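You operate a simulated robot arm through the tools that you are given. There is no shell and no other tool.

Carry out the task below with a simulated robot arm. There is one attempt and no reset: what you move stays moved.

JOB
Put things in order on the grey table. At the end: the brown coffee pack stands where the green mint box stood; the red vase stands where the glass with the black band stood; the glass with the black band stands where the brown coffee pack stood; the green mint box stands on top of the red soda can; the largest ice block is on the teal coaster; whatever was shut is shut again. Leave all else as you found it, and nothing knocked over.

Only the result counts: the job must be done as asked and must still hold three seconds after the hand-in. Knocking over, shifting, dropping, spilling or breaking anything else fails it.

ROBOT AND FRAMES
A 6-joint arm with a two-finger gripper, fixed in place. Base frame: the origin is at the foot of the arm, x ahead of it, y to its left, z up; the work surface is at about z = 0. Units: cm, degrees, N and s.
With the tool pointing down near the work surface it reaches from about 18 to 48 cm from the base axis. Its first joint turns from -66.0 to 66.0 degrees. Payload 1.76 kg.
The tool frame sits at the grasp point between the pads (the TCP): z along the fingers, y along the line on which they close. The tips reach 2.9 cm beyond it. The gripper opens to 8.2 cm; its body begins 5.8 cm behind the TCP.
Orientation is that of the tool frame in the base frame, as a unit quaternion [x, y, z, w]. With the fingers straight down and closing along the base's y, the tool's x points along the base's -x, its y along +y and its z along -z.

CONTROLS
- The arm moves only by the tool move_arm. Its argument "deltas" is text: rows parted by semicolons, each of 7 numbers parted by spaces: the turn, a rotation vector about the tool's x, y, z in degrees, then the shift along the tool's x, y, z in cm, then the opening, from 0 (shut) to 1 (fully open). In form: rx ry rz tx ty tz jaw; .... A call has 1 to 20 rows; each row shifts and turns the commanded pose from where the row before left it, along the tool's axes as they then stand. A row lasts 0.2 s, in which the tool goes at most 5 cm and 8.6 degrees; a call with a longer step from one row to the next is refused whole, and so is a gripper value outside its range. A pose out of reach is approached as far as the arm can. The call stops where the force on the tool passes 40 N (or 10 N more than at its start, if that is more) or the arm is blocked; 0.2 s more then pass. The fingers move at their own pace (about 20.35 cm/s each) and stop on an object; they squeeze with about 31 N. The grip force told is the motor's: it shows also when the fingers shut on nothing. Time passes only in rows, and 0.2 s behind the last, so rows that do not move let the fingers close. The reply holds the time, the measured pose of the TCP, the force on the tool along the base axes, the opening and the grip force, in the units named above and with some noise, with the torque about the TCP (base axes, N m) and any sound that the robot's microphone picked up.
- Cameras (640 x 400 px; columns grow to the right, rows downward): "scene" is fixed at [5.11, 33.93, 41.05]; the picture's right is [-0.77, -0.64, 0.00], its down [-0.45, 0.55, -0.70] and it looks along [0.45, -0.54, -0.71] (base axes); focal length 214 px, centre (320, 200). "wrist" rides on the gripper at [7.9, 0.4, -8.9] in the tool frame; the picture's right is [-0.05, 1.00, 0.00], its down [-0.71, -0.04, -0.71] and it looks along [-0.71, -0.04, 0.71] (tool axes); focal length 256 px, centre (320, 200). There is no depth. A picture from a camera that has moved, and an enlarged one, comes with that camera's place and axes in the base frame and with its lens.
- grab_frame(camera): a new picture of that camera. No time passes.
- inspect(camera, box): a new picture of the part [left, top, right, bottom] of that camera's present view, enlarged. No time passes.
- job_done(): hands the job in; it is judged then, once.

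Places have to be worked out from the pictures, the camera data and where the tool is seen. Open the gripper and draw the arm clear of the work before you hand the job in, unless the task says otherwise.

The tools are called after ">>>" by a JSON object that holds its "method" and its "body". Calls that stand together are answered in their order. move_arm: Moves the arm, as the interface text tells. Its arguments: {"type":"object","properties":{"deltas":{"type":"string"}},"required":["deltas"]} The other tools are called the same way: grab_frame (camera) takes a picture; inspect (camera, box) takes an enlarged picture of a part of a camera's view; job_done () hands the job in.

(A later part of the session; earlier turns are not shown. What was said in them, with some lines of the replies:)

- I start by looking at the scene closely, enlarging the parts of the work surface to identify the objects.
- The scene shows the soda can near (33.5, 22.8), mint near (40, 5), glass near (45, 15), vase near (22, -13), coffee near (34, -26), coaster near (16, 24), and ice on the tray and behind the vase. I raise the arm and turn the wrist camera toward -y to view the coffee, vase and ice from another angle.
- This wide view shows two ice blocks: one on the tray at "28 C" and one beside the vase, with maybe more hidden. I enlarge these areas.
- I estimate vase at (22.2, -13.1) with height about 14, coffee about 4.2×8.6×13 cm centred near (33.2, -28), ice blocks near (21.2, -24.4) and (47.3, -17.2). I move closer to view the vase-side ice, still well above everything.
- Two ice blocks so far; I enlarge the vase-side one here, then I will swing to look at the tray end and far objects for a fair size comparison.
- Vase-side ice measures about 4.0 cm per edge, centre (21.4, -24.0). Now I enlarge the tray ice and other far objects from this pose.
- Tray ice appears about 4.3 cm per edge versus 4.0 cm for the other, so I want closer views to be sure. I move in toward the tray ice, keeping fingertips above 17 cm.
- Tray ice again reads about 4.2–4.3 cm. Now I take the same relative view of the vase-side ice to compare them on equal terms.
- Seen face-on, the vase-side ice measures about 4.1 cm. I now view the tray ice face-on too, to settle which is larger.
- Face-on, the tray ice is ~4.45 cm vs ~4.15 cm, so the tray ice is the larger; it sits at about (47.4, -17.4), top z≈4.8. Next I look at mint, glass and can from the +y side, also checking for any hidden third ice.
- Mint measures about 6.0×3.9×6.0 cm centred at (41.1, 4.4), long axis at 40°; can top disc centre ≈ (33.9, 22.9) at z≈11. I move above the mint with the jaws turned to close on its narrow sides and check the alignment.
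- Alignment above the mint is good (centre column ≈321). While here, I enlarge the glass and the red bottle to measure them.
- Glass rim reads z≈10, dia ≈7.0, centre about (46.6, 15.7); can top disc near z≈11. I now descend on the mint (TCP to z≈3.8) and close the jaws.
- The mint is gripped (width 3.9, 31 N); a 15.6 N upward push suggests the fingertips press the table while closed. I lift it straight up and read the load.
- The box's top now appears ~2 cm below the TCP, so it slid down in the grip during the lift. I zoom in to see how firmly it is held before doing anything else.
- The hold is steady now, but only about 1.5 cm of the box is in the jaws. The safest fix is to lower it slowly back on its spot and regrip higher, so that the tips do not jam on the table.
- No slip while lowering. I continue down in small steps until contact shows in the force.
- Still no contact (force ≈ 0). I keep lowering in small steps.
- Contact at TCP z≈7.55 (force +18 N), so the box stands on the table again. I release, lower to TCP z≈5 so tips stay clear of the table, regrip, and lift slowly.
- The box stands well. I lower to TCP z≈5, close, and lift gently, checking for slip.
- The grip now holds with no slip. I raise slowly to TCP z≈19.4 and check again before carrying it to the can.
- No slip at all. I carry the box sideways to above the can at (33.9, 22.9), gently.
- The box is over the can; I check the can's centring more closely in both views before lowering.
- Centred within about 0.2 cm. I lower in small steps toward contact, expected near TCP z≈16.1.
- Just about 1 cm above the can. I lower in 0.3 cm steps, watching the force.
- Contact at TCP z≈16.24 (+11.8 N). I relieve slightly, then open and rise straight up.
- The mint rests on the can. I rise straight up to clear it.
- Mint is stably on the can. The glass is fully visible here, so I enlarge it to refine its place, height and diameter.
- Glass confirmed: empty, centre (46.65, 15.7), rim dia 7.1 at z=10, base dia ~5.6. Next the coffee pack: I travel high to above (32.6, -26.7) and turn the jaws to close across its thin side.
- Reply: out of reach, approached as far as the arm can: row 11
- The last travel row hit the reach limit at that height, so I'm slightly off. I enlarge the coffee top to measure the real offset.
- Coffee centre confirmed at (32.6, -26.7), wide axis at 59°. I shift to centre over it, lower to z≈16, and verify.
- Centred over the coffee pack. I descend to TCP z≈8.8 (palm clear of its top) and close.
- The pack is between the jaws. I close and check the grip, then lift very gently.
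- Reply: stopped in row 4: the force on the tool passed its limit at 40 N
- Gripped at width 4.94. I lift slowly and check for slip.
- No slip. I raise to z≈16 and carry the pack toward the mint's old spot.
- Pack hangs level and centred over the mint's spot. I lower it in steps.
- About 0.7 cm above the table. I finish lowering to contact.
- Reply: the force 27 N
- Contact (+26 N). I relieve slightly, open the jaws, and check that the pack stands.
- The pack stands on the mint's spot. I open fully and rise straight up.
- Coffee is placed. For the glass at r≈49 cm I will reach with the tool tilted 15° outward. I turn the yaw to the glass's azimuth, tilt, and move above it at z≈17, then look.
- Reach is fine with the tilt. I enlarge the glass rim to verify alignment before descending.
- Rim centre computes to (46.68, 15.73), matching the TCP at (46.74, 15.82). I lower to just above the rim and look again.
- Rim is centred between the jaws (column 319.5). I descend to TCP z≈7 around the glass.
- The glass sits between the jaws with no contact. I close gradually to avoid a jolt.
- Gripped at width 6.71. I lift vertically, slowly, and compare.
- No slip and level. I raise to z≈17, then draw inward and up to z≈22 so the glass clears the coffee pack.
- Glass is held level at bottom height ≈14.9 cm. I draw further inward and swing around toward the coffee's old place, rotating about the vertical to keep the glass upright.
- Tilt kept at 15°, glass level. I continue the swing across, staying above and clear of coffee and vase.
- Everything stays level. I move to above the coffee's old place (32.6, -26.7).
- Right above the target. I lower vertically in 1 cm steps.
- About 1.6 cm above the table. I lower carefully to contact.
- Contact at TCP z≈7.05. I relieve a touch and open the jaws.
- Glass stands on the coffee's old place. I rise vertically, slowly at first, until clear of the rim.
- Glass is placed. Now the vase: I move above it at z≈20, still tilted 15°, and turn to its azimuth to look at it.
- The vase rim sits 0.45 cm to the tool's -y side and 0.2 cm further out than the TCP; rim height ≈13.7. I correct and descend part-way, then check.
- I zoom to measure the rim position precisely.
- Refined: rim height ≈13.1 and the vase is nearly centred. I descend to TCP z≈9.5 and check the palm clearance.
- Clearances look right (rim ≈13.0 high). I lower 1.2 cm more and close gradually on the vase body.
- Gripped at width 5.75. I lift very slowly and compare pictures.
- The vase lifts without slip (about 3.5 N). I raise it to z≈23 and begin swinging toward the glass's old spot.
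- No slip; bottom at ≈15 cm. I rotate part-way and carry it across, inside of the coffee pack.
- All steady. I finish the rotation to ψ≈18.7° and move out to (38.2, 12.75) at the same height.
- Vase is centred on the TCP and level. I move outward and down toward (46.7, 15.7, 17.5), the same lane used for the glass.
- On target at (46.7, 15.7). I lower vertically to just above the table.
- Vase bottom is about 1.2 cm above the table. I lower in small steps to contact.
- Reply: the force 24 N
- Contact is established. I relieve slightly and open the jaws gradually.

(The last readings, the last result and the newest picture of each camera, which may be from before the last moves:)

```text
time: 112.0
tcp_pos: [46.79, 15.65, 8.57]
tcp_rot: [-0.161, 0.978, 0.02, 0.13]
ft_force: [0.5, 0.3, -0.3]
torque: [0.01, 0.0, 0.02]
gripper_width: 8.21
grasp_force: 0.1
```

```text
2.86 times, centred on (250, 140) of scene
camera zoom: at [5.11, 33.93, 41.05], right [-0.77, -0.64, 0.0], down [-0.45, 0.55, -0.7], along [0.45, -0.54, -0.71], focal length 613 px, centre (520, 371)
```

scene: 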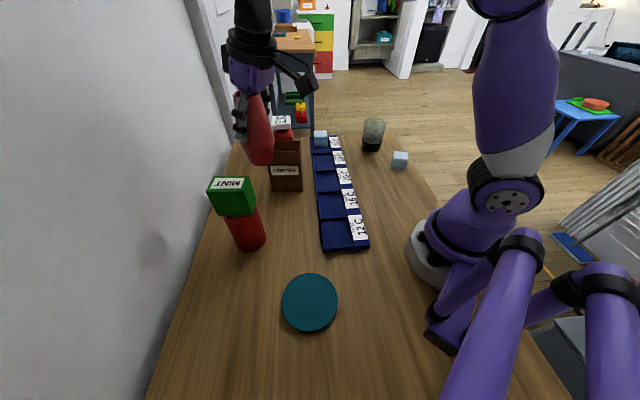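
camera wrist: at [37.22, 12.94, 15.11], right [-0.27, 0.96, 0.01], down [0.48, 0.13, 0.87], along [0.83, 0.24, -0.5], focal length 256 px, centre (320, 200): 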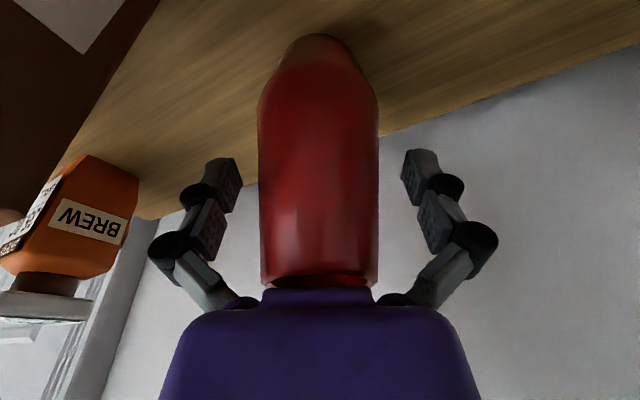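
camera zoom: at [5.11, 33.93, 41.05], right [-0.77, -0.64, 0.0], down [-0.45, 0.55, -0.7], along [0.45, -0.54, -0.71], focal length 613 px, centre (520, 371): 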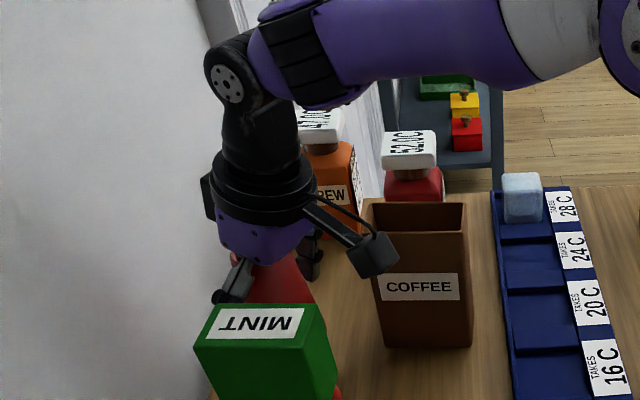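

The vase stands. I rise vertically until clear, then draw inward.

>>> {"method": "move_arm", "body": {"deltas": "0 0 0 -0.13 0 -0.48 1;0 0 0 -0.259 0 -0.966 1;0 0 0 -0.259 0 -0.966 1;0 0 0 -0.39 0 -1.45 1;0 0 0 -0.52 0 -1.93 1;0 0 0 -0.52 0 -1.93 1;0 0 0 -0.39 0 -1.45 1;0 0 0 2.4 0 -2.4 1;0 0 0 2.4 0 -2.4 1;0 0 0 2.4 0 -1.5 1;0 0 0 0 0 0 1"}}

>>> {"method": "grab_frame", "body": {"camera": "wrist"}}

>>> {"method": "grab_frame", "body": {"camera": "scene"}}

```text
time: 114.4
tcp_pos: [38.74, 12.84, 22.22]
tcp_rot: [-0.161, 0.978, 0.02, 0.131]
ft_force: [-0.3, 0.3, 0.0]
torque: [-0.01, -0.01, -0.04]
gripper_width: 8.2
grasp_force: 0.1
```

```text
taken
camera wrist: at [29.1, 10.12, 28.79], right [-0.27, 0.96, 0.01], down [0.48, 0.13, 0.87], along [0.83, 0.24, -0.5], focal length 256 px, centre (320, 200)
```

wrist: 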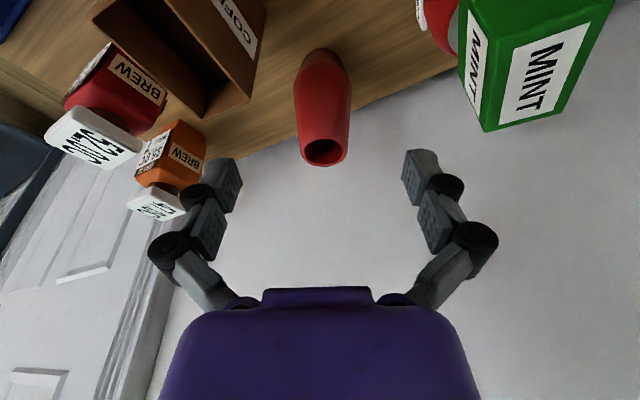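

```text
taken
```

scene: 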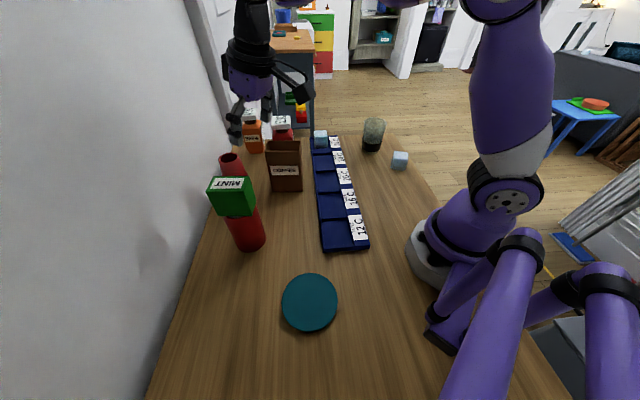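

All placed so far. Now the larger ice on the tray at (47.4, -17.4): I cross over at z≈22 and turn to ψ≈-45.6° so the jaws match its faces.

>>> {"method": "move_arm", "body": {"deltas": "0 0 0 1.61 -3.84 -0.43 1;0 0 0 1.61 -3.84 -0.43 1;0 0 0 1.61 -3.84 -0.43 1;0 0 0 1.61 -3.84 -0.43 1;0 0 0 1.61 -3.84 -0.43 1;1.85 0 6.9 0 0 0 1;1.85 0 6.9 0 0 0 1;1.85 0 6.9 0 0 0 1;1.85 0 6.9 0 0 0 1;1.85 0 6.9 0 0 0 1;1.85 0 6.9 0 0 0 1;1.85 0 6.9 0 0 0 1;1.85 0 6.9 0 0 0 1;1.85 0 6.9 0 0 0 1;0 0 0 0 0 0 1"}}

>>> {"method": "grab_frame", "body": {"camera": "wrist"}}

>>> {"method": "grab_frame", "body": {"camera": "scene"}}

```text
time: 117.6
tcp_pos: [36.92, -8.05, 22.19]
tcp_rot: [0.386, 0.913, -0.052, 0.123]
ft_force: [1.0, -0.8, -0.1]
torque: [0.01, -0.02, -0.02]
gripper_width: 8.18
grasp_force: 0.0
```

```text
taken
camera wrist: at [30.23, -0.39, 28.85], right [0.75, 0.66, 0.01], down [0.32, -0.38, 0.87], along [0.58, -0.65, -0.5], focal length 256 px, centre (320, 200)
```

wrist: 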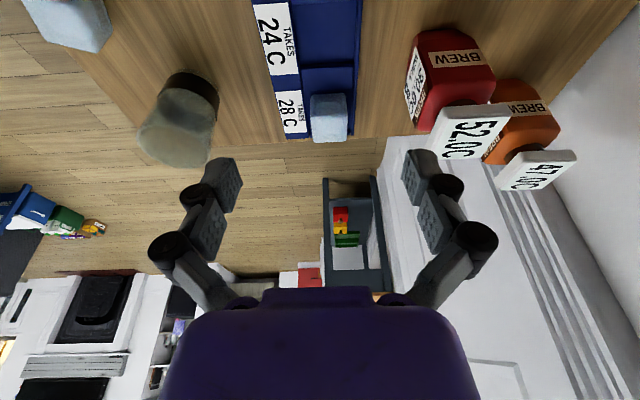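

```text
taken
```

scene: 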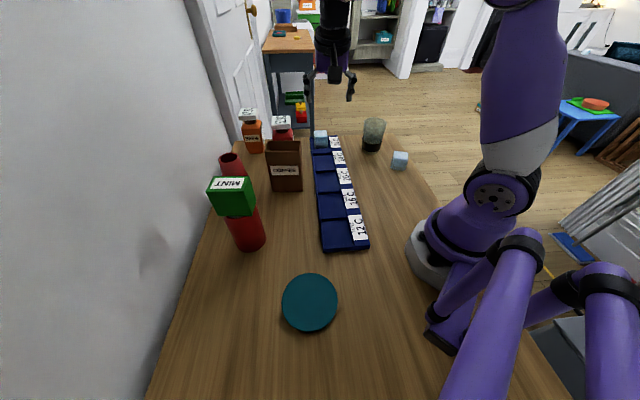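

I enlarge the tray ice to refine its place and check its orientation relative to the jaws.

>>> {"method": "inspect", "body": {"camera": "wrist", "box": [270, 70, 390, 160]}}

```text
4.44 times, centred on (330, 115) of wrist
camera zoom: at [30.23, -0.39, 28.85], right [0.75, 0.66, 0.01], down [0.32, -0.38, 0.87], along [0.58, -0.65, -0.5], focal length 1138 px, centre (276, 578)
```

zoom: 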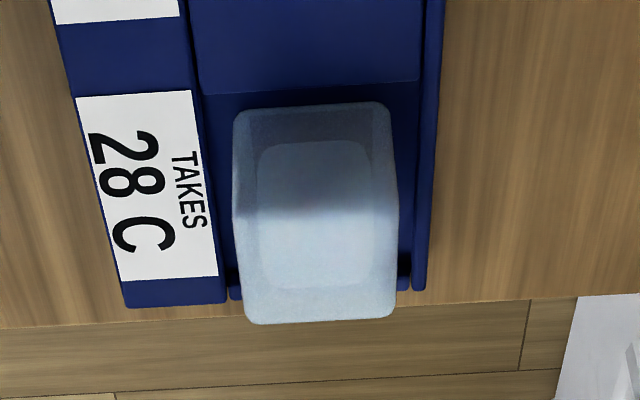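

Ice centre confirmed at about (47.2, -17.35), top 4.8, aligned with the jaws. I move over it to z≈12 and check.

>>> {"method": "move_arm", "body": {"deltas": "0 0 0 -2.08 0.16 2.67 1;0 0 0 -2.08 0.16 2.67 1;0 0 0 -2.08 0.16 2.67 1;0 0 0 -2.08 0.16 2.67 1;0 0 0 -2.08 0.16 2.67 1;0 0 0 0 0 0 1"}}

>>> {"method": "grab_frame", "body": {"camera": "wrist"}}

>>> {"method": "inspect", "body": {"camera": "scene", "box": [260, 60, 400, 180]}}

```text
time: 119.0
tcp_pos: [46.83, -17.02, 12.13]
tcp_rot: [0.385, 0.913, -0.052, 0.122]
ft_force: [0.4, -0.3, -0.4]
torque: [0.0, 0.01, -0.03]
gripper_width: 8.23
grasp_force: 0.1
```

```text
taken
camera wrist: at [40.25, -9.57, 18.66], right [0.75, 0.66, 0.01], down [0.32, -0.38, 0.87], along [0.58, -0.65, -0.5], focal length 256 px, centre (320, 200)
```

wrist: 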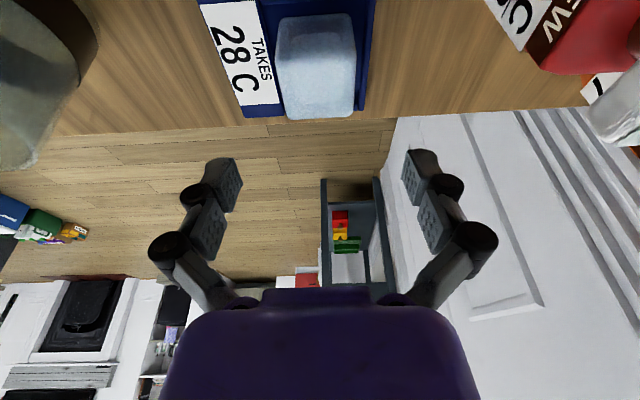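

```text
3.33 times, centred on (330, 120) of scene
camera zoom: at [5.11, 33.93, 41.05], right [-0.77, -0.64, 0.0], down [-0.45, 0.55, -0.7], along [0.45, -0.54, -0.71], focal length 715 px, centre (287, 467)
```

zoom: 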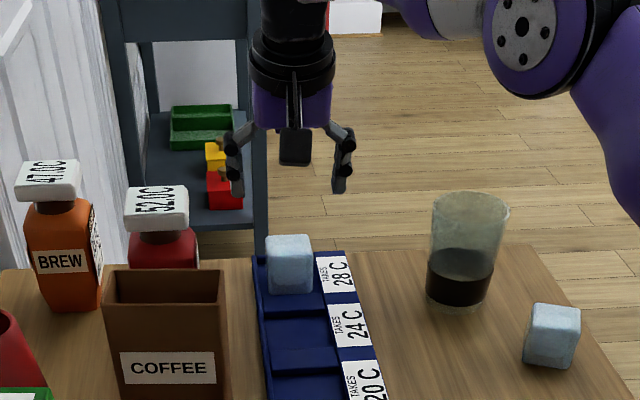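

Alignment is right (centre offset <0.1 cm). I descend to TCP z≈4.9 around the ice.

>>> {"method": "move_arm", "body": {"deltas": "0 0 0 0.375 0 1.397 1;0 0 0 0.375 0 1.397 1;0 0 0 0.375 0 1.397 1;0 0 0 0.375 0 1.397 1;0 0 0 0.37 0 1.38 1;0 0 0 0 0 0 1"}}

>>> {"method": "grab_frame", "body": {"camera": "wrist"}}

>>> {"method": "inspect", "body": {"camera": "scene", "box": [260, 60, 400, 180]}}

```text
time: 120.4
tcp_pos: [46.91, -17.14, 4.91]
tcp_rot: [0.385, 0.913, -0.052, 0.122]
ft_force: [-0.2, -0.1, 0.0]
torque: [0.03, -0.01, -0.02]
gripper_width: 8.2
grasp_force: 0.1
```

```text
taken
camera wrist: at [40.29, -9.56, 11.44], right [0.75, 0.66, 0.01], down [0.32, -0.38, 0.87], along [0.58, -0.65, -0.5], focal length 256 px, centre (320, 200)
```

wrist: 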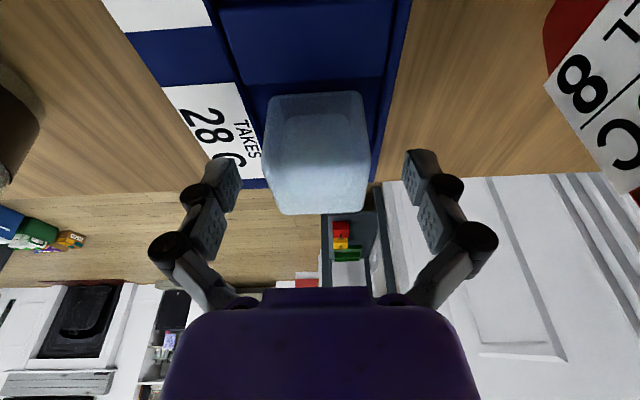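

```text
3.33 times, centred on (330, 120) of scene
camera zoom: at [5.11, 33.93, 41.05], right [-0.77, -0.64, 0.0], down [-0.45, 0.55, -0.7], along [0.45, -0.54, -0.71], focal length 715 px, centre (287, 467)
```

zoom: 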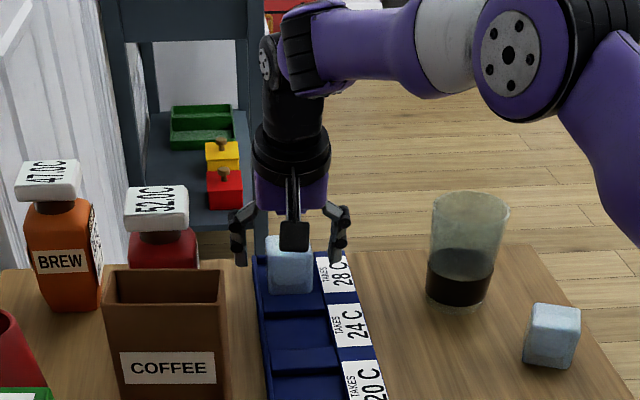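

The ice is between the jaws. I lower 0.2 cm more and close gradually.

>>> {"method": "move_arm", "body": {"deltas": "0 0 0 0.052 0 0.193 1;0 0 0 0 0 0 0.85;0 0 0 0 0 0 0.75;0 0 0 0 0 0 0.68;0 0 0 0 0 0 0.62;0 0 0 0 0 0 0.58;0 0 0 0 0 0 0.54;0 0 0 0 0 0 0.5;0 0 0 0 0 0 0.4;0 0 0 0 0 0 0;0 0 0 0 0 0 0"}}

>>> {"method": "grab_frame", "body": {"camera": "wrist"}}

>>> {"method": "inspect", "body": {"camera": "scene", "box": [260, 60, 400, 180]}}

```text
time: 122.8
tcp_pos: [46.93, -17.07, 4.8]
tcp_rot: [0.385, 0.913, -0.052, 0.122]
ft_force: [-0.3, -0.3, 3.2]
torque: [0.04, 0.02, -0.01]
gripper_width: 4.49
grasp_force: 31.0
```

```text
taken
camera wrist: at [40.28, -9.56, 11.28], right [0.75, 0.66, 0.01], down [0.32, -0.38, 0.87], along [0.58, -0.65, -0.5], focal length 256 px, centre (320, 200)
```

wrist: 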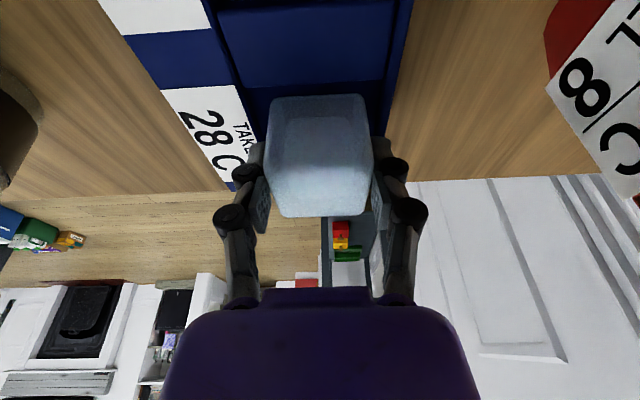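

```text
3.33 times, centred on (330, 120) of scene
camera zoom: at [5.11, 33.93, 41.05], right [-0.77, -0.64, 0.0], down [-0.45, 0.55, -0.7], along [0.45, -0.54, -0.71], focal length 715 px, centre (287, 467)
```

zoom: 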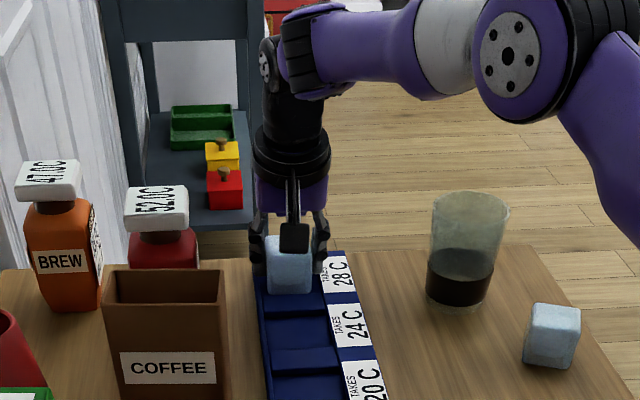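

Gripped at width 4.49 (confirming this is the larger block). I lift slowly.

>>> {"method": "move_arm", "body": {"deltas": "0 0 0 -0.052 0 -0.193 0;0 0 0 -0.078 0 -0.29 0;0 0 0 -0.104 0 -0.386 0;0 0 0 -0.104 0 -0.386 0;0 0 0 -0.13 0 -0.48 0;0 0 0 0 0 0 0"}}

>>> {"method": "grab_frame", "body": {"camera": "wrist"}}

>>> {"method": "inspect", "body": {"camera": "scene", "box": [260, 60, 400, 180]}}

```text
time: 124.2
tcp_pos: [46.9, -16.93, 6.51]
tcp_rot: [0.385, 0.913, -0.051, 0.123]
ft_force: [-0.1, 0.3, -1.7]
torque: [0.01, -0.02, -0.01]
gripper_width: 4.5
grasp_force: 30.9
```

```text
taken
camera wrist: at [40.26, -9.54, 13.08], right [0.75, 0.66, 0.01], down [0.32, -0.38, 0.87], along [0.58, -0.65, -0.5], focal length 256 px, centre (320, 200)
```

wrist: 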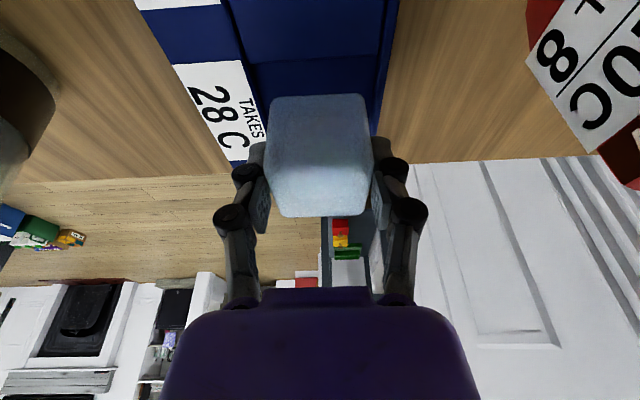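

```text
3.33 times, centred on (330, 120) of scene
camera zoom: at [5.11, 33.93, 41.05], right [-0.77, -0.64, 0.0], down [-0.45, 0.55, -0.7], along [0.45, -0.54, -0.71], focal length 715 px, centre (287, 467)
```

zoom: 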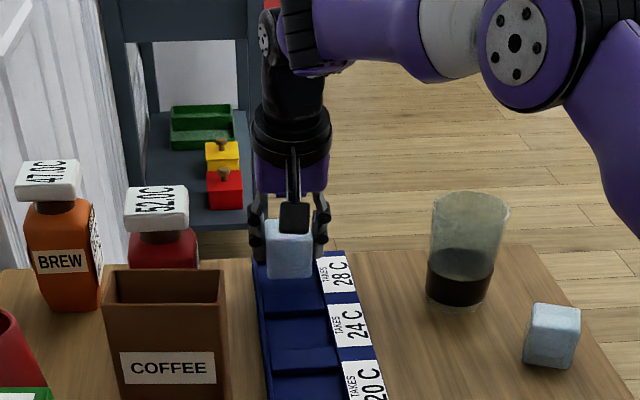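

The ice lifts cleanly with the tray unmoved. I raise vertically, then draw inward and up to z≈22.

>>> {"method": "move_arm", "body": {"deltas": "0 0 0 -0.2 0 -0.75 0;0 0 0 -0.259 0 -0.966 0;0 0 0 -0.259 0 -0.966 0;0 0 0 -0.259 0 -0.966 0;0 0 0 -0.259 0 -0.966 0;0 0 0 -0.259 0 -0.966 0;0 0 0 -0.2 0 -0.75 0;0 0 0 0.64 0 -0.75 0;0 0 0 1.279 0 -1.508 0;0 0 0 1.279 0 -1.508 0;0 0 0 1.279 0 -1.508 0;0 0 0 1.279 0 -1.508 0;0 0 0 1.279 0 -1.508 0;0 0 0 1.279 0 -1.508 0;0 0 0 1.279 0 -1.508 0;0 0 0 0.64 0 -0.75 0;0 0 0 0 0 0 0"}}

>>> {"method": "grab_frame", "body": {"camera": "wrist"}}

>>> {"method": "grab_frame", "body": {"camera": "scene"}}

```text
time: 127.8
tcp_pos: [37.74, -7.68, 22.08]
tcp_rot: [0.384, 0.913, -0.052, 0.123]
ft_force: [0.5, -0.5, -1.1]
torque: [-0.01, -0.01, 0.0]
gripper_width: 4.5
grasp_force: 31.2
```

```text
taken
camera wrist: at [31.11, -0.18, 28.6], right [0.75, 0.66, 0.01], down [0.32, -0.38, 0.87], along [0.58, -0.65, -0.5], focal length 256 px, centre (320, 200)
```

wrist: 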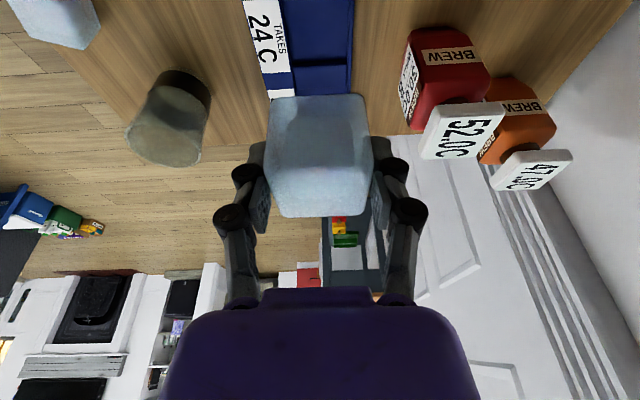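

```text
taken
```

scene: 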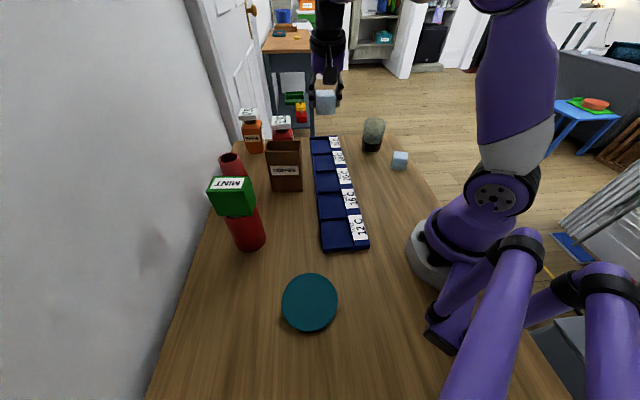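

Ice is steady. I swing it around at r≈30 cm toward the coaster, in stages, staying above everything.

>>> {"method": "move_arm", "body": {"deltas": "0 0 0 0.78 -0.3 -0.21 0;0 0 0 1.55 -0.6 -0.416 0;0 0 0 1.55 -0.6 -0.416 0;0 0 0 1.55 -0.6 -0.416 0;0 0 0 1.55 -0.6 -0.416 0;0 0 0 0.78 -0.3 -0.21 0;-0.88 0 -3.28 0 0 0 0;-1.76 0 -6.57 0 0 0 0;-1.76 0 -6.57 0 0 0 0;-1.76 0 -6.57 0 0 0 0;-1.76 0 -6.57 0 0 0 0;-1.76 0 -6.57 0 0 0 0;-0.88 0 -3.28 0 0 0 0;0 0 0 0 0 0 0"}}

>>> {"method": "move_arm", "body": {"deltas": "0 0 0 0.233 1.12 -0.062 0;0 0 0 0.467 2.25 -0.125 0;0 0 0 0.467 2.25 -0.125 0;0 0 0 0.467 2.25 -0.125 0;0 0 0 0.467 2.25 -0.125 0;0 0 0 0.467 2.25 -0.125 0;0 0 0 0.467 2.25 -0.125 0;0 0 0 0.233 1.12 -0.062 0;-0.97 0 -3.62 0 0 0 0;-1.94 0 -7.25 0 0 0 0;-1.94 0 -7.25 0 0 0 0;-1.94 0 -7.25 0 0 0 0;-0.97 0 -3.62 0 0 0 0;0 0 0 0 0 0 0"}}

>>> {"method": "grab_frame", "body": {"camera": "wrist"}}

>>> {"method": "grab_frame", "body": {"camera": "scene"}}

```text
time: 130.8
tcp_pos: [30.1, -3.91, 21.97]
tcp_rot: [0.041, 0.99, -0.007, 0.132]
ft_force: [-0.1, -0.7, -0.7]
torque: [0.03, 0.02, 0.01]
gripper_width: 4.51
grasp_force: 31.1
```

```text
time: 133.8
tcp_pos: [27.96, 11.98, 21.98]
tcp_rot: [-0.217, 0.967, 0.027, 0.128]
ft_force: [0.2, 0.6, -0.8]
torque: [-0.01, 0.01, 0.05]
gripper_width: 4.5
grasp_force: 30.8
```

```text
taken
camera wrist: at [18.76, 8.17, 28.5], right [-0.38, 0.93, 0.01], down [0.46, 0.18, 0.87], along [0.8, 0.33, -0.5], focal length 256 px, centre (320, 200)
```

wrist: 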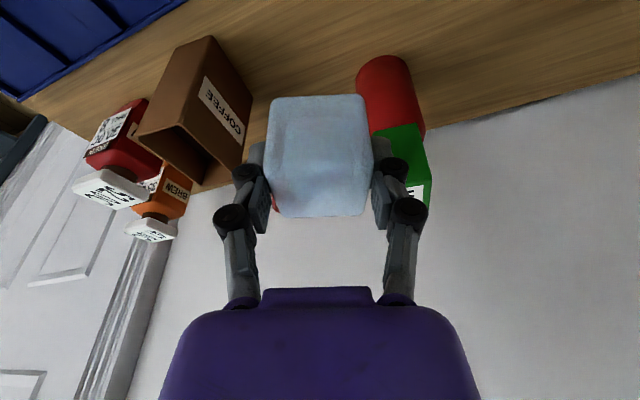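

```text
taken
```

scene: 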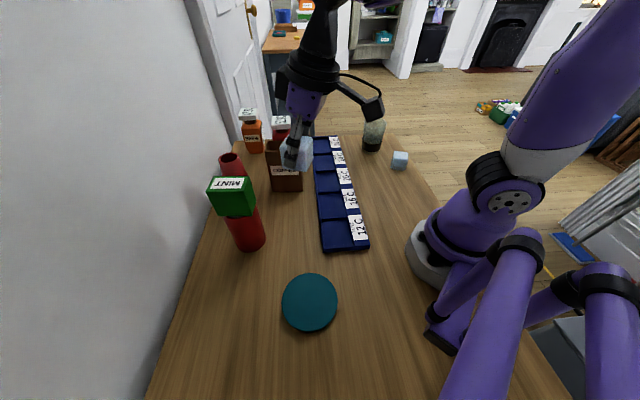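

Good; coaster computes to (15.8, 24.15), dia ≈10. I continue the swing toward it.

>>> {"method": "move_arm", "body": {"deltas": "0 0 0 0.19 0.98 -0.05 0;0 0 0 0.38 1.96 -0.1 0;0 0 0 0.38 1.96 -0.1 0;0 0 0 0.38 1.96 -0.1 0;0 0 0 0.38 1.96 -0.1 0;0 0 0 0.19 0.98 -0.05 0;-0.82 0 -3.06 0 0 0 0;-1.64 0 -6.12 0 0 0 0;-1.64 0 -6.12 0 0 0 0;-1.64 0 -6.12 0 0 0 0;-1.64 0 -6.12 0 0 0 0;-0.82 0 -3.06 0 0 0 0;0 0 0 0 0 0 0"}}

>>> {"method": "grab_frame", "body": {"camera": "wrist"}}

>>> {"method": "grab_frame", "body": {"camera": "scene"}}

```text
time: 136.6
tcp_pos: [21.99, 20.03, 21.95]
tcp_rot: [-0.473, 0.872, 0.06, 0.115]
ft_force: [0.4, -0.1, -0.2]
torque: [-0.05, 0.01, -0.04]
gripper_width: 4.49
grasp_force: 31.1
```

```text
taken
camera wrist: at [16.23, 11.93, 28.47], right [-0.81, 0.59, 0.01], down [0.3, 0.4, 0.87], along [0.51, 0.7, -0.5], focal length 256 px, centre (320, 200)
```

wrist: 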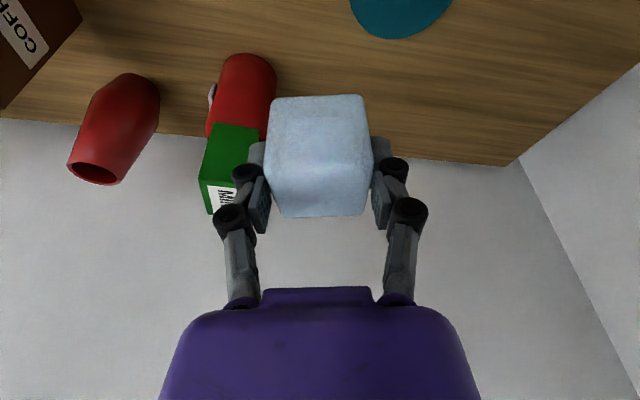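

```text
taken
```

scene: 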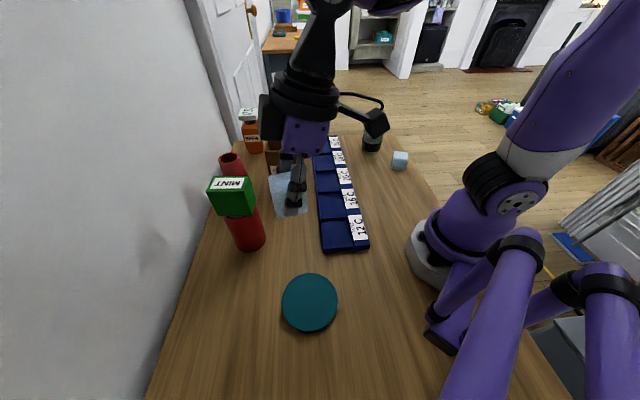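

I shift sideways to over the coaster and look.

>>> {"method": "move_arm", "body": {"deltas": "0 0 0 0.05 0.93 -0.015 0;0 0 0 0.1 1.86 -0.03 0;0 0 0 0.1 1.86 -0.03 0;0 0 0 0.1 1.86 -0.03 0;0 0 0 0.05 0.93 -0.015 0;0 0 0 0 0 0 0"}}

>>> {"method": "grab_frame", "body": {"camera": "wrist"}}

>>> {"method": "grab_frame", "body": {"camera": "scene"}}

```text
time: 138.0
tcp_pos: [15.45, 23.65, 21.77]
tcp_rot: [-0.472, 0.872, 0.06, 0.116]
ft_force: [0.3, 0.4, -1.5]
torque: [0.03, 0.01, 0.01]
gripper_width: 4.5
grasp_force: 30.6
```

```text
taken
camera wrist: at [9.74, 15.61, 28.41], right [-0.81, 0.59, 0.01], down [0.3, 0.4, 0.87], along [0.51, 0.7, -0.5], focal length 256 px, centre (320, 200)
```

wrist: 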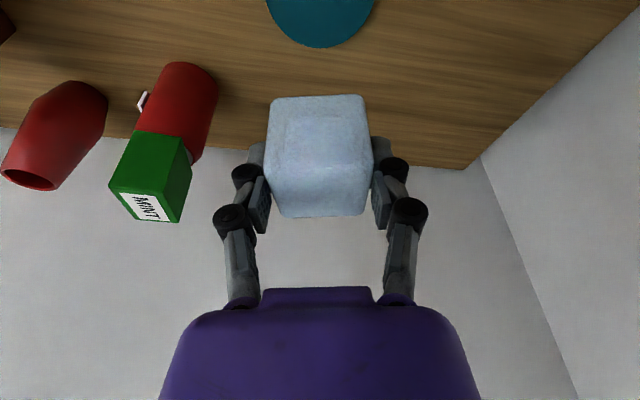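

```text
taken
```

scene: 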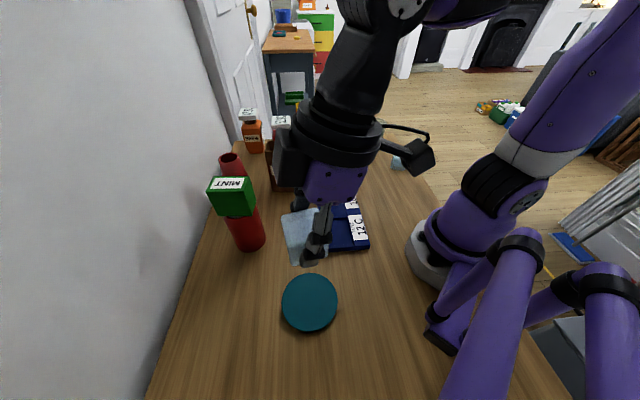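

Coaster is centred below the ice. I lower steadily to about 1 cm above it.

>>> {"method": "move_arm", "body": {"deltas": "0 0 0 0.155 0 0.58 0;0 0 0 0.31 0 1.16 0;0 0 0 0.31 0 1.16 0;0 0 0 0.31 0 1.16 0;0 0 0 0.31 0 1.16 0;0 0 0 0.31 0 1.16 0;0 0 0 0.31 0 1.16 0;0 0 0 0.31 0 1.16 0;0 0 0 0.31 0 1.16 0;0 0 0 0.31 0 1.16 0;0 0 0 0.31 0 1.16 0;0 0 0 0.31 0 1.16 0;0 0 0 0.31 0 1.16 0;0 0 0 0.13 0 0.48 0;0 0 0 0 0 0 0"}}

>>> {"method": "grab_frame", "body": {"camera": "wrist"}}

>>> {"method": "grab_frame", "body": {"camera": "scene"}}

```text
time: 141.2
tcp_pos: [15.61, 23.57, 6.24]
tcp_rot: [-0.472, 0.872, 0.059, 0.116]
ft_force: [-0.5, 0.5, -1.6]
torque: [-0.02, 0.02, 0.04]
gripper_width: 4.51
grasp_force: 30.5
```

```text
taken
camera wrist: at [9.86, 15.61, 12.93], right [-0.81, 0.59, 0.01], down [0.3, 0.4, 0.87], along [0.51, 0.7, -0.5], focal length 256 px, centre (320, 200)
```

wrist: 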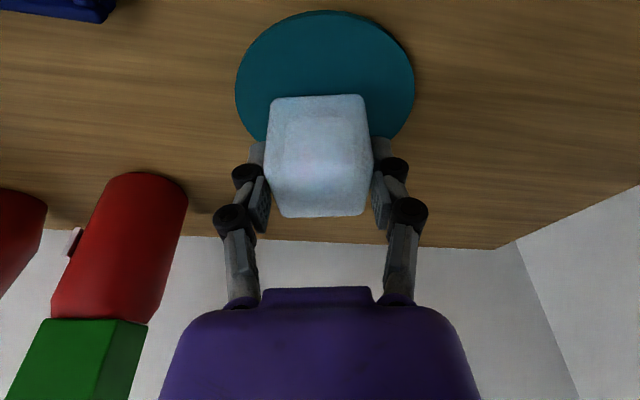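

```text
taken
```

scene: 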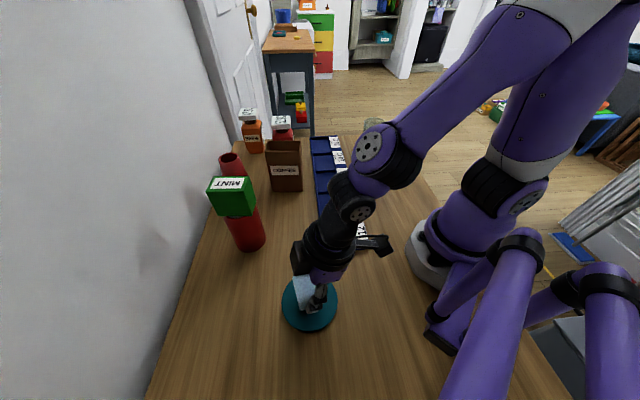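

Ice is over the coaster's centre. I lower in small steps until contact.

>>> {"method": "move_arm", "body": {"deltas": "0 0 0 0.104 0 0.386 0;0 0 0 0.104 0 0.386 0;0 0 0 0 0 0 0"}}

>>> {"method": "move_arm", "body": {"deltas": "0 0 0 0.052 0 0.193 0;0 0 0 0 0 0 0"}}

>>> {"method": "move_arm", "body": {"deltas": "0 0 0 0.04 0 0.145 0;0 0 0 0 0 0 0"}}

```text
time: 142.0
tcp_pos: [15.64, 23.67, 5.56]
tcp_rot: [-0.472, 0.872, 0.06, 0.116]
ft_force: [-0.3, 0.1, -1.1]
torque: [-0.02, 0.02, -0.02]
gripper_width: 4.47
grasp_force: 31.3
```

```text
time: 142.6
tcp_pos: [15.67, 23.55, 5.3]
tcp_rot: [-0.472, 0.872, 0.059, 0.116]
ft_force: [0.5, -0.3, -0.7]
torque: [0.01, 0.0, -0.01]
gripper_width: 4.5
grasp_force: 31.2
```

```text
time: 143.2
tcp_pos: [15.6, 23.63, 5.26]
tcp_rot: [-0.471, 0.872, 0.06, 0.116]
ft_force: [0.2, 0.2, -1.2]
torque: [0.01, 0.02, -0.02]
gripper_width: 4.51
grasp_force: 30.8
```

>>> {"method": "move_arm", "body": {"deltas": "0 0 0 0.04 0 0.145 0;0 0 0 0 0 0 0"}}

>>> {"method": "inspect", "body": {"camera": "scene", "box": [260, 250, 360, 350]}}

```text
time: 143.8
tcp_pos: [15.52, 23.56, 5.12]
tcp_rot: [-0.472, 0.872, 0.06, 0.115]
ft_force: [0.0, 0.5, -1.1]
torque: [0.02, -0.03, -0.02]
gripper_width: 4.5
grasp_force: 31.4
```

```text
4.00 times, centred on (310, 300) of scene
camera zoom: at [5.11, 33.93, 41.05], right [-0.77, -0.64, 0.0], down [-0.45, 0.55, -0.7], along [0.45, -0.54, -0.71], focal length 858 px, centre (360, -200)
```

zoom: 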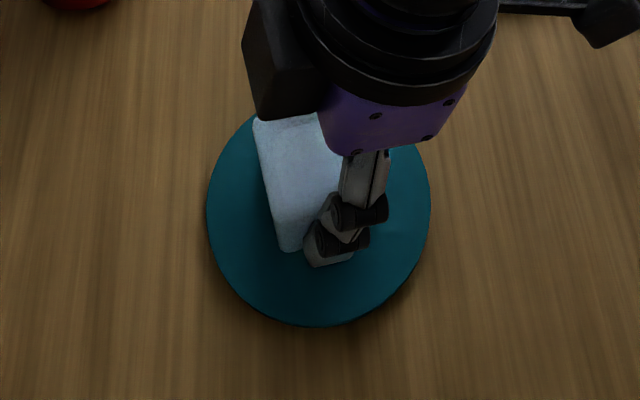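

Not yet in contact (force ≈ -1 N, just the load). I continue in small steps.

>>> {"method": "move_arm", "body": {"deltas": "0 0 0 0.04 0 0.145 0;0 0 0 0 0 0 0"}}

>>> {"method": "move_arm", "body": {"deltas": "0 0 0 0.026 0 0.097 0;0 0 0 0 0 0 0"}}

```text
time: 144.4
tcp_pos: [15.72, 23.68, 4.97]
tcp_rot: [-0.472, 0.872, 0.06, 0.116]
ft_force: [-0.4, 0.0, 5.0]
torque: [0.15, -0.09, -0.01]
gripper_width: 4.5
grasp_force: 31.4
```

```text
time: 145.0
tcp_pos: [15.69, 23.53, 4.88]
tcp_rot: [-0.473, 0.871, 0.061, 0.116]
ft_force: [-0.1, 0.3, 6.2]
torque: [0.14, -0.08, -0.01]
gripper_width: 4.48
grasp_force: 30.5
```

Contact has begun (+6 N). I release the jaws gradually here.

>>> {"method": "move_arm", "body": {"deltas": "0 0 0 0.02 0 0.07 0;0 0 0 0 0 0 0;0 0 0 0 0 0 0.58;0 0 0 0 0 0 0.65;0 0 0 0 0 0 0.8;0 0 0 0 0 0 1;0 0 0 0 0 0 1"}}

>>> {"method": "grab_frame", "body": {"camera": "wrist"}}

>>> {"method": "inspect", "body": {"camera": "scene", "box": [260, 250, 360, 350]}}

```text
time: 146.6
tcp_pos: [15.64, 23.74, 4.83]
tcp_rot: [-0.472, 0.872, 0.06, 0.116]
ft_force: [-0.3, 0.1, -0.5]
torque: [0.02, -0.01, -0.01]
gripper_width: 8.21
grasp_force: 0.0
```

```text
taken
camera wrist: at [9.86, 15.6, 11.34], right [-0.81, 0.59, 0.01], down [0.3, 0.4, 0.87], along [0.51, 0.7, -0.5], focal length 256 px, centre (320, 200)
```

wrist: 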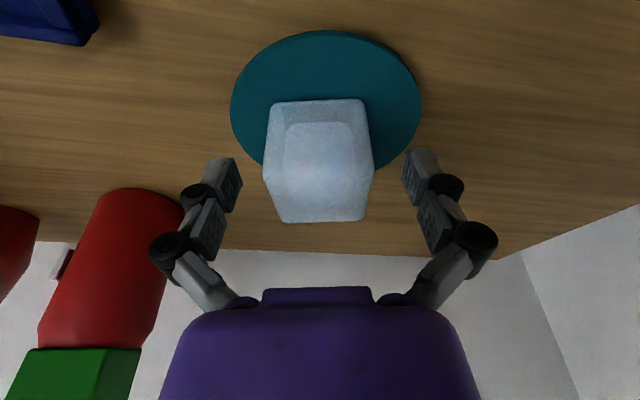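

```text
4.00 times, centred on (310, 300) of scene
camera zoom: at [5.11, 33.93, 41.05], right [-0.77, -0.64, 0.0], down [-0.45, 0.55, -0.7], along [0.45, -0.54, -0.71], focal length 858 px, centre (360, -200)
```

zoom: 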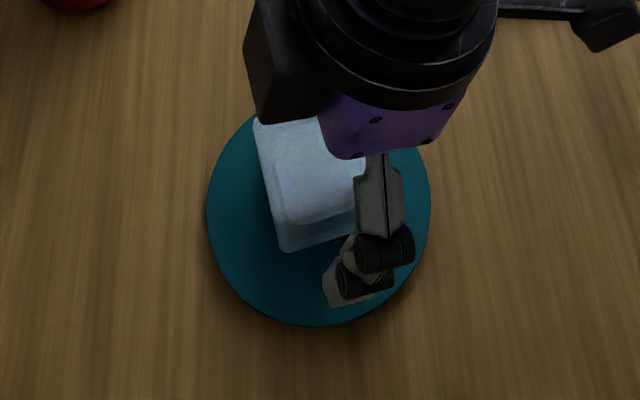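

The ice rests on the coaster. I rise vertically away and take a picture of the whole scene.

>>> {"method": "move_arm", "body": {"deltas": "0 0 0 -0.13 0 -0.48 1;0 0 0 -0.259 0 -0.966 1;0 0 0 -0.39 0 -1.45 1;0 0 0 -0.52 0 -1.93 1;0 0 0 -0.78 0 -2.9 1;0 0 0 -0.78 0 -2.9 1;0 0 0 -0.78 0 -2.9 1;0 0 0 -0.78 0 -2.9 1;0 0 0 0 0 0 1"}}

>>> {"method": "grab_frame", "body": {"camera": "wrist"}}

>>> {"method": "grab_frame", "body": {"camera": "scene"}}

```text
time: 148.6
tcp_pos: [15.55, 23.72, 21.8]
tcp_rot: [-0.472, 0.872, 0.06, 0.116]
ft_force: [-0.8, -0.1, -0.2]
torque: [0.01, 0.01, 0.01]
gripper_width: 8.22
grasp_force: 0.0
```

```text
taken
camera wrist: at [9.78, 15.72, 28.38], right [-0.81, 0.59, 0.01], down [0.3, 0.4, 0.87], along [0.51, 0.7, -0.5], focal length 256 px, centre (320, 200)
```

wrist: 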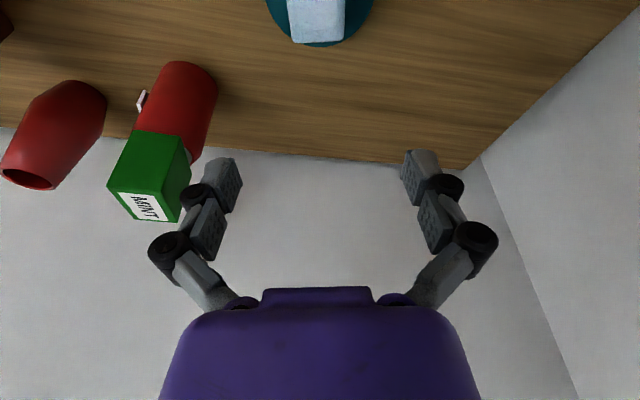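

```text
taken
```

scene: 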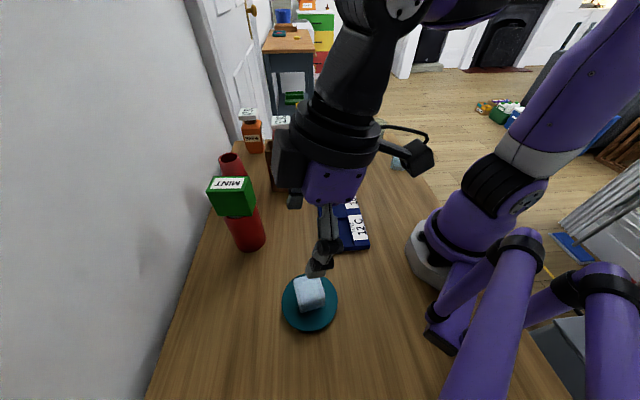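

Ice is on the coaster. I return to a neutral vertical pose near the start, to view the whole table for a final check.

>>> {"method": "move_arm", "body": {"deltas": "0 0 0 1.484 -3.13 -1.06 1;0 0 0 1.484 -3.13 -1.06 1;0 0 0 1.484 -3.13 -1.06 1;0 0 0 1.484 -3.13 -1.06 1;0 0 0 1.484 -3.13 -1.06 1;2.1 0 7.86 0 0 0 1;2.1 0 7.86 0 0 0 1;2.1 0 7.86 0 0 0 1;2.1 0 7.86 0 0 0 1;2.1 0 7.86 0 0 0 1;2.1 0 7.86 0 0 0 1;2.1 0 7.86 0 0 0 1;0 7.5 0 0 0 0 1;0 7.5 0 0 0 0 1;0 0 0 0 0 -2 1;0 0 0 0 0 -2 1;0 0 0 0 0 0 1"}}

>>> {"method": "grab_frame", "body": {"camera": "wrist"}}

>>> {"method": "grab_frame", "body": {"camera": "scene"}}

```text
time: 152.2
tcp_pos: [23.99, 8.02, 29.09]
tcp_rot: [0.001, 1.0, 0.0, 0.002]
ft_force: [0.5, 0.2, -0.4]
torque: [-0.01, 0.0, -0.04]
gripper_width: 8.19
grasp_force: 0.1
```

```text
taken
camera wrist: at [16.05, 8.58, 38.01], right [0.06, 1.0, 0.0], down [0.7, -0.04, 0.71], along [0.71, -0.04, -0.7], focal length 256 px, centre (320, 200)
```

wrist: 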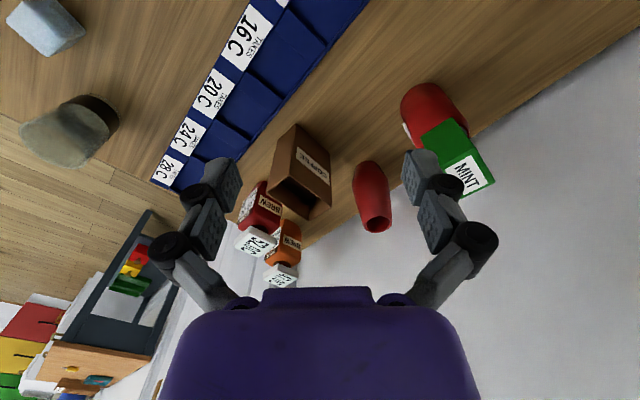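

```text
taken
```

scene: 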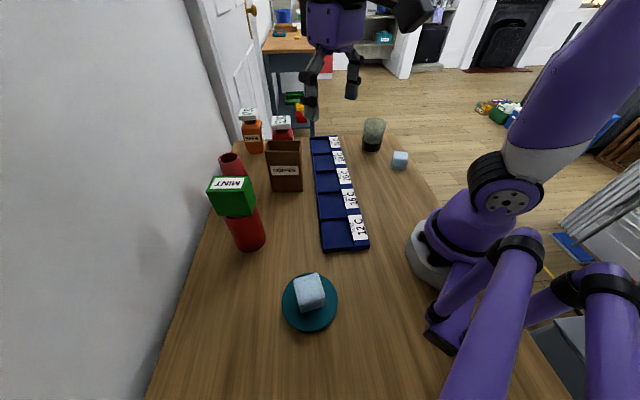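

Everything appears in order. I enlarge key areas to confirm all are upright and undisturbed.

>>> {"method": "inspect", "body": {"camera": "scene", "box": [190, 90, 330, 270]}}

>>> {"method": "inspect", "body": {"camera": "scene", "box": [300, 90, 440, 180]}}

>>> {"method": "inspect", "body": {"camera": "wrist", "box": [220, 80, 500, 290]}}

>>> {"method": "inspect", "body": {"camera": "scene", "box": [260, 250, 360, 350]}}

```text
2.22 times, centred on (260, 180) of scene
camera zoom: at [5.11, 33.93, 41.05], right [-0.77, -0.64, 0.0], down [-0.45, 0.55, -0.7], along [0.45, -0.54, -0.71], focal length 477 px, centre (453, 244)
```

zoom: 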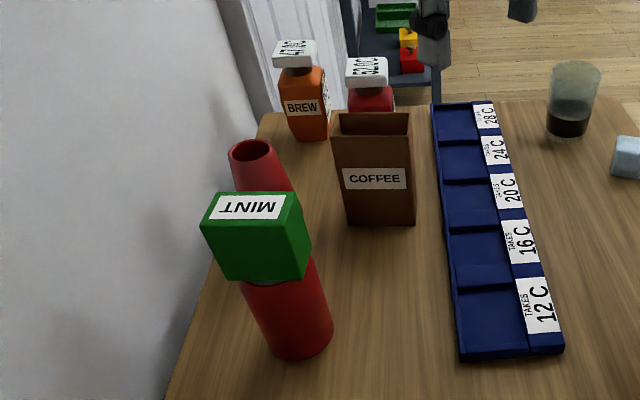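

```text
4.44 times, centred on (370, 135) of scene
camera zoom: at [5.11, 33.93, 41.05], right [-0.77, -0.64, 0.0], down [-0.45, 0.55, -0.7], along [0.45, -0.54, -0.71], focal length 953 px, centre (98, 489)
```

zoom: 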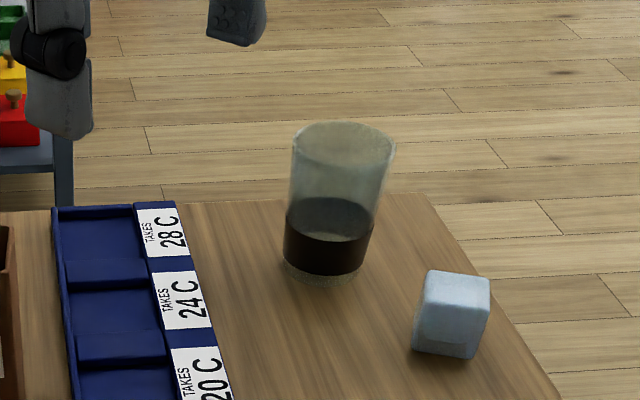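

```text
1.90 times, centred on (360, 185) of wrist
camera zoom: at [16.05, 8.58, 38.01], right [0.06, 1.0, 0.0], down [0.7, -0.04, 0.71], along [0.71, -0.04, -0.7], focal length 488 px, centre (244, 229)
```

zoom: 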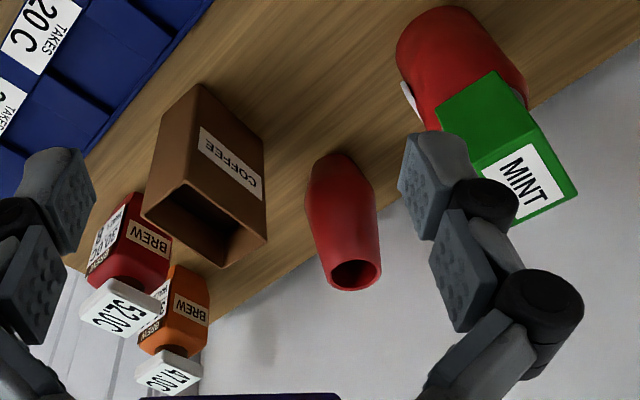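

```text
4.00 times, centred on (310, 300) of scene
camera zoom: at [5.11, 33.93, 41.05], right [-0.77, -0.64, 0.0], down [-0.45, 0.55, -0.7], along [0.45, -0.54, -0.71], focal length 858 px, centre (360, -200)
```

zoom: 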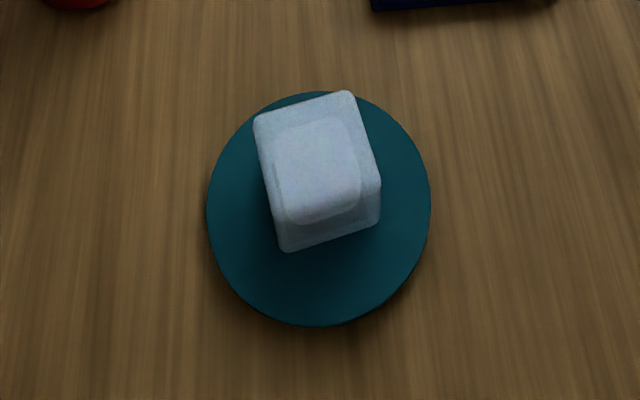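

Coffee base corners compute to a centre of (41.1, 4.4), exactly the mint's old spot. The vase stands on the glass's spot and the glass on the coffee's spot. The mint is on the can, the larger ice block is on the coaster, and everything else looks unmoved. The gripper is open and the arm is clear, so I hand in.

>>> {"method": "job_done", "body": {}}

```text
The job is handed in.
```

I finished all the moves and handed the job in. In the last pictures everything stood upright and nothing else looked moved. I haven't seen the judging result.

| Item | Where it is now | Check |
|---|---|---|
| Coffee pack | Where the mint box stood | Its base measures about (41.1, 4.4), within about 0.1 cm of my measure of the mint's spot |
| Red vase | Where the glass with the black band stood | Set down at about (46.8, 15.6), within about 0.2 cm of the spot |
| Glass with the black band | Where the coffee pack stood | Set down at about (32.7, -26.7), within about 0.1 cm of the spot; it was empty, so nothing spilled |
| Green mint box | On top of the red soda can | Centred to within about 0.2 cm |
| Largest ice block | On the teal coaster | Measured 4.5 cm in the gripper, against about 4.1 cm for the only other block I saw |

- **Mint box slip:** on the first lift it slid about 3.5 cm down in the gripper. I set it back on its spot, gripped it again and lifted more slowly; it was not dropped or knocked.
- **Shut items:** I opened nothing, so there was nothing to shut again.
- **Coffee pack orientation:** I turned it to the same angle the mint box had, so it no longer faces the way it did originally.

The gripper is open and the arm is clear of the work, near its starting position.
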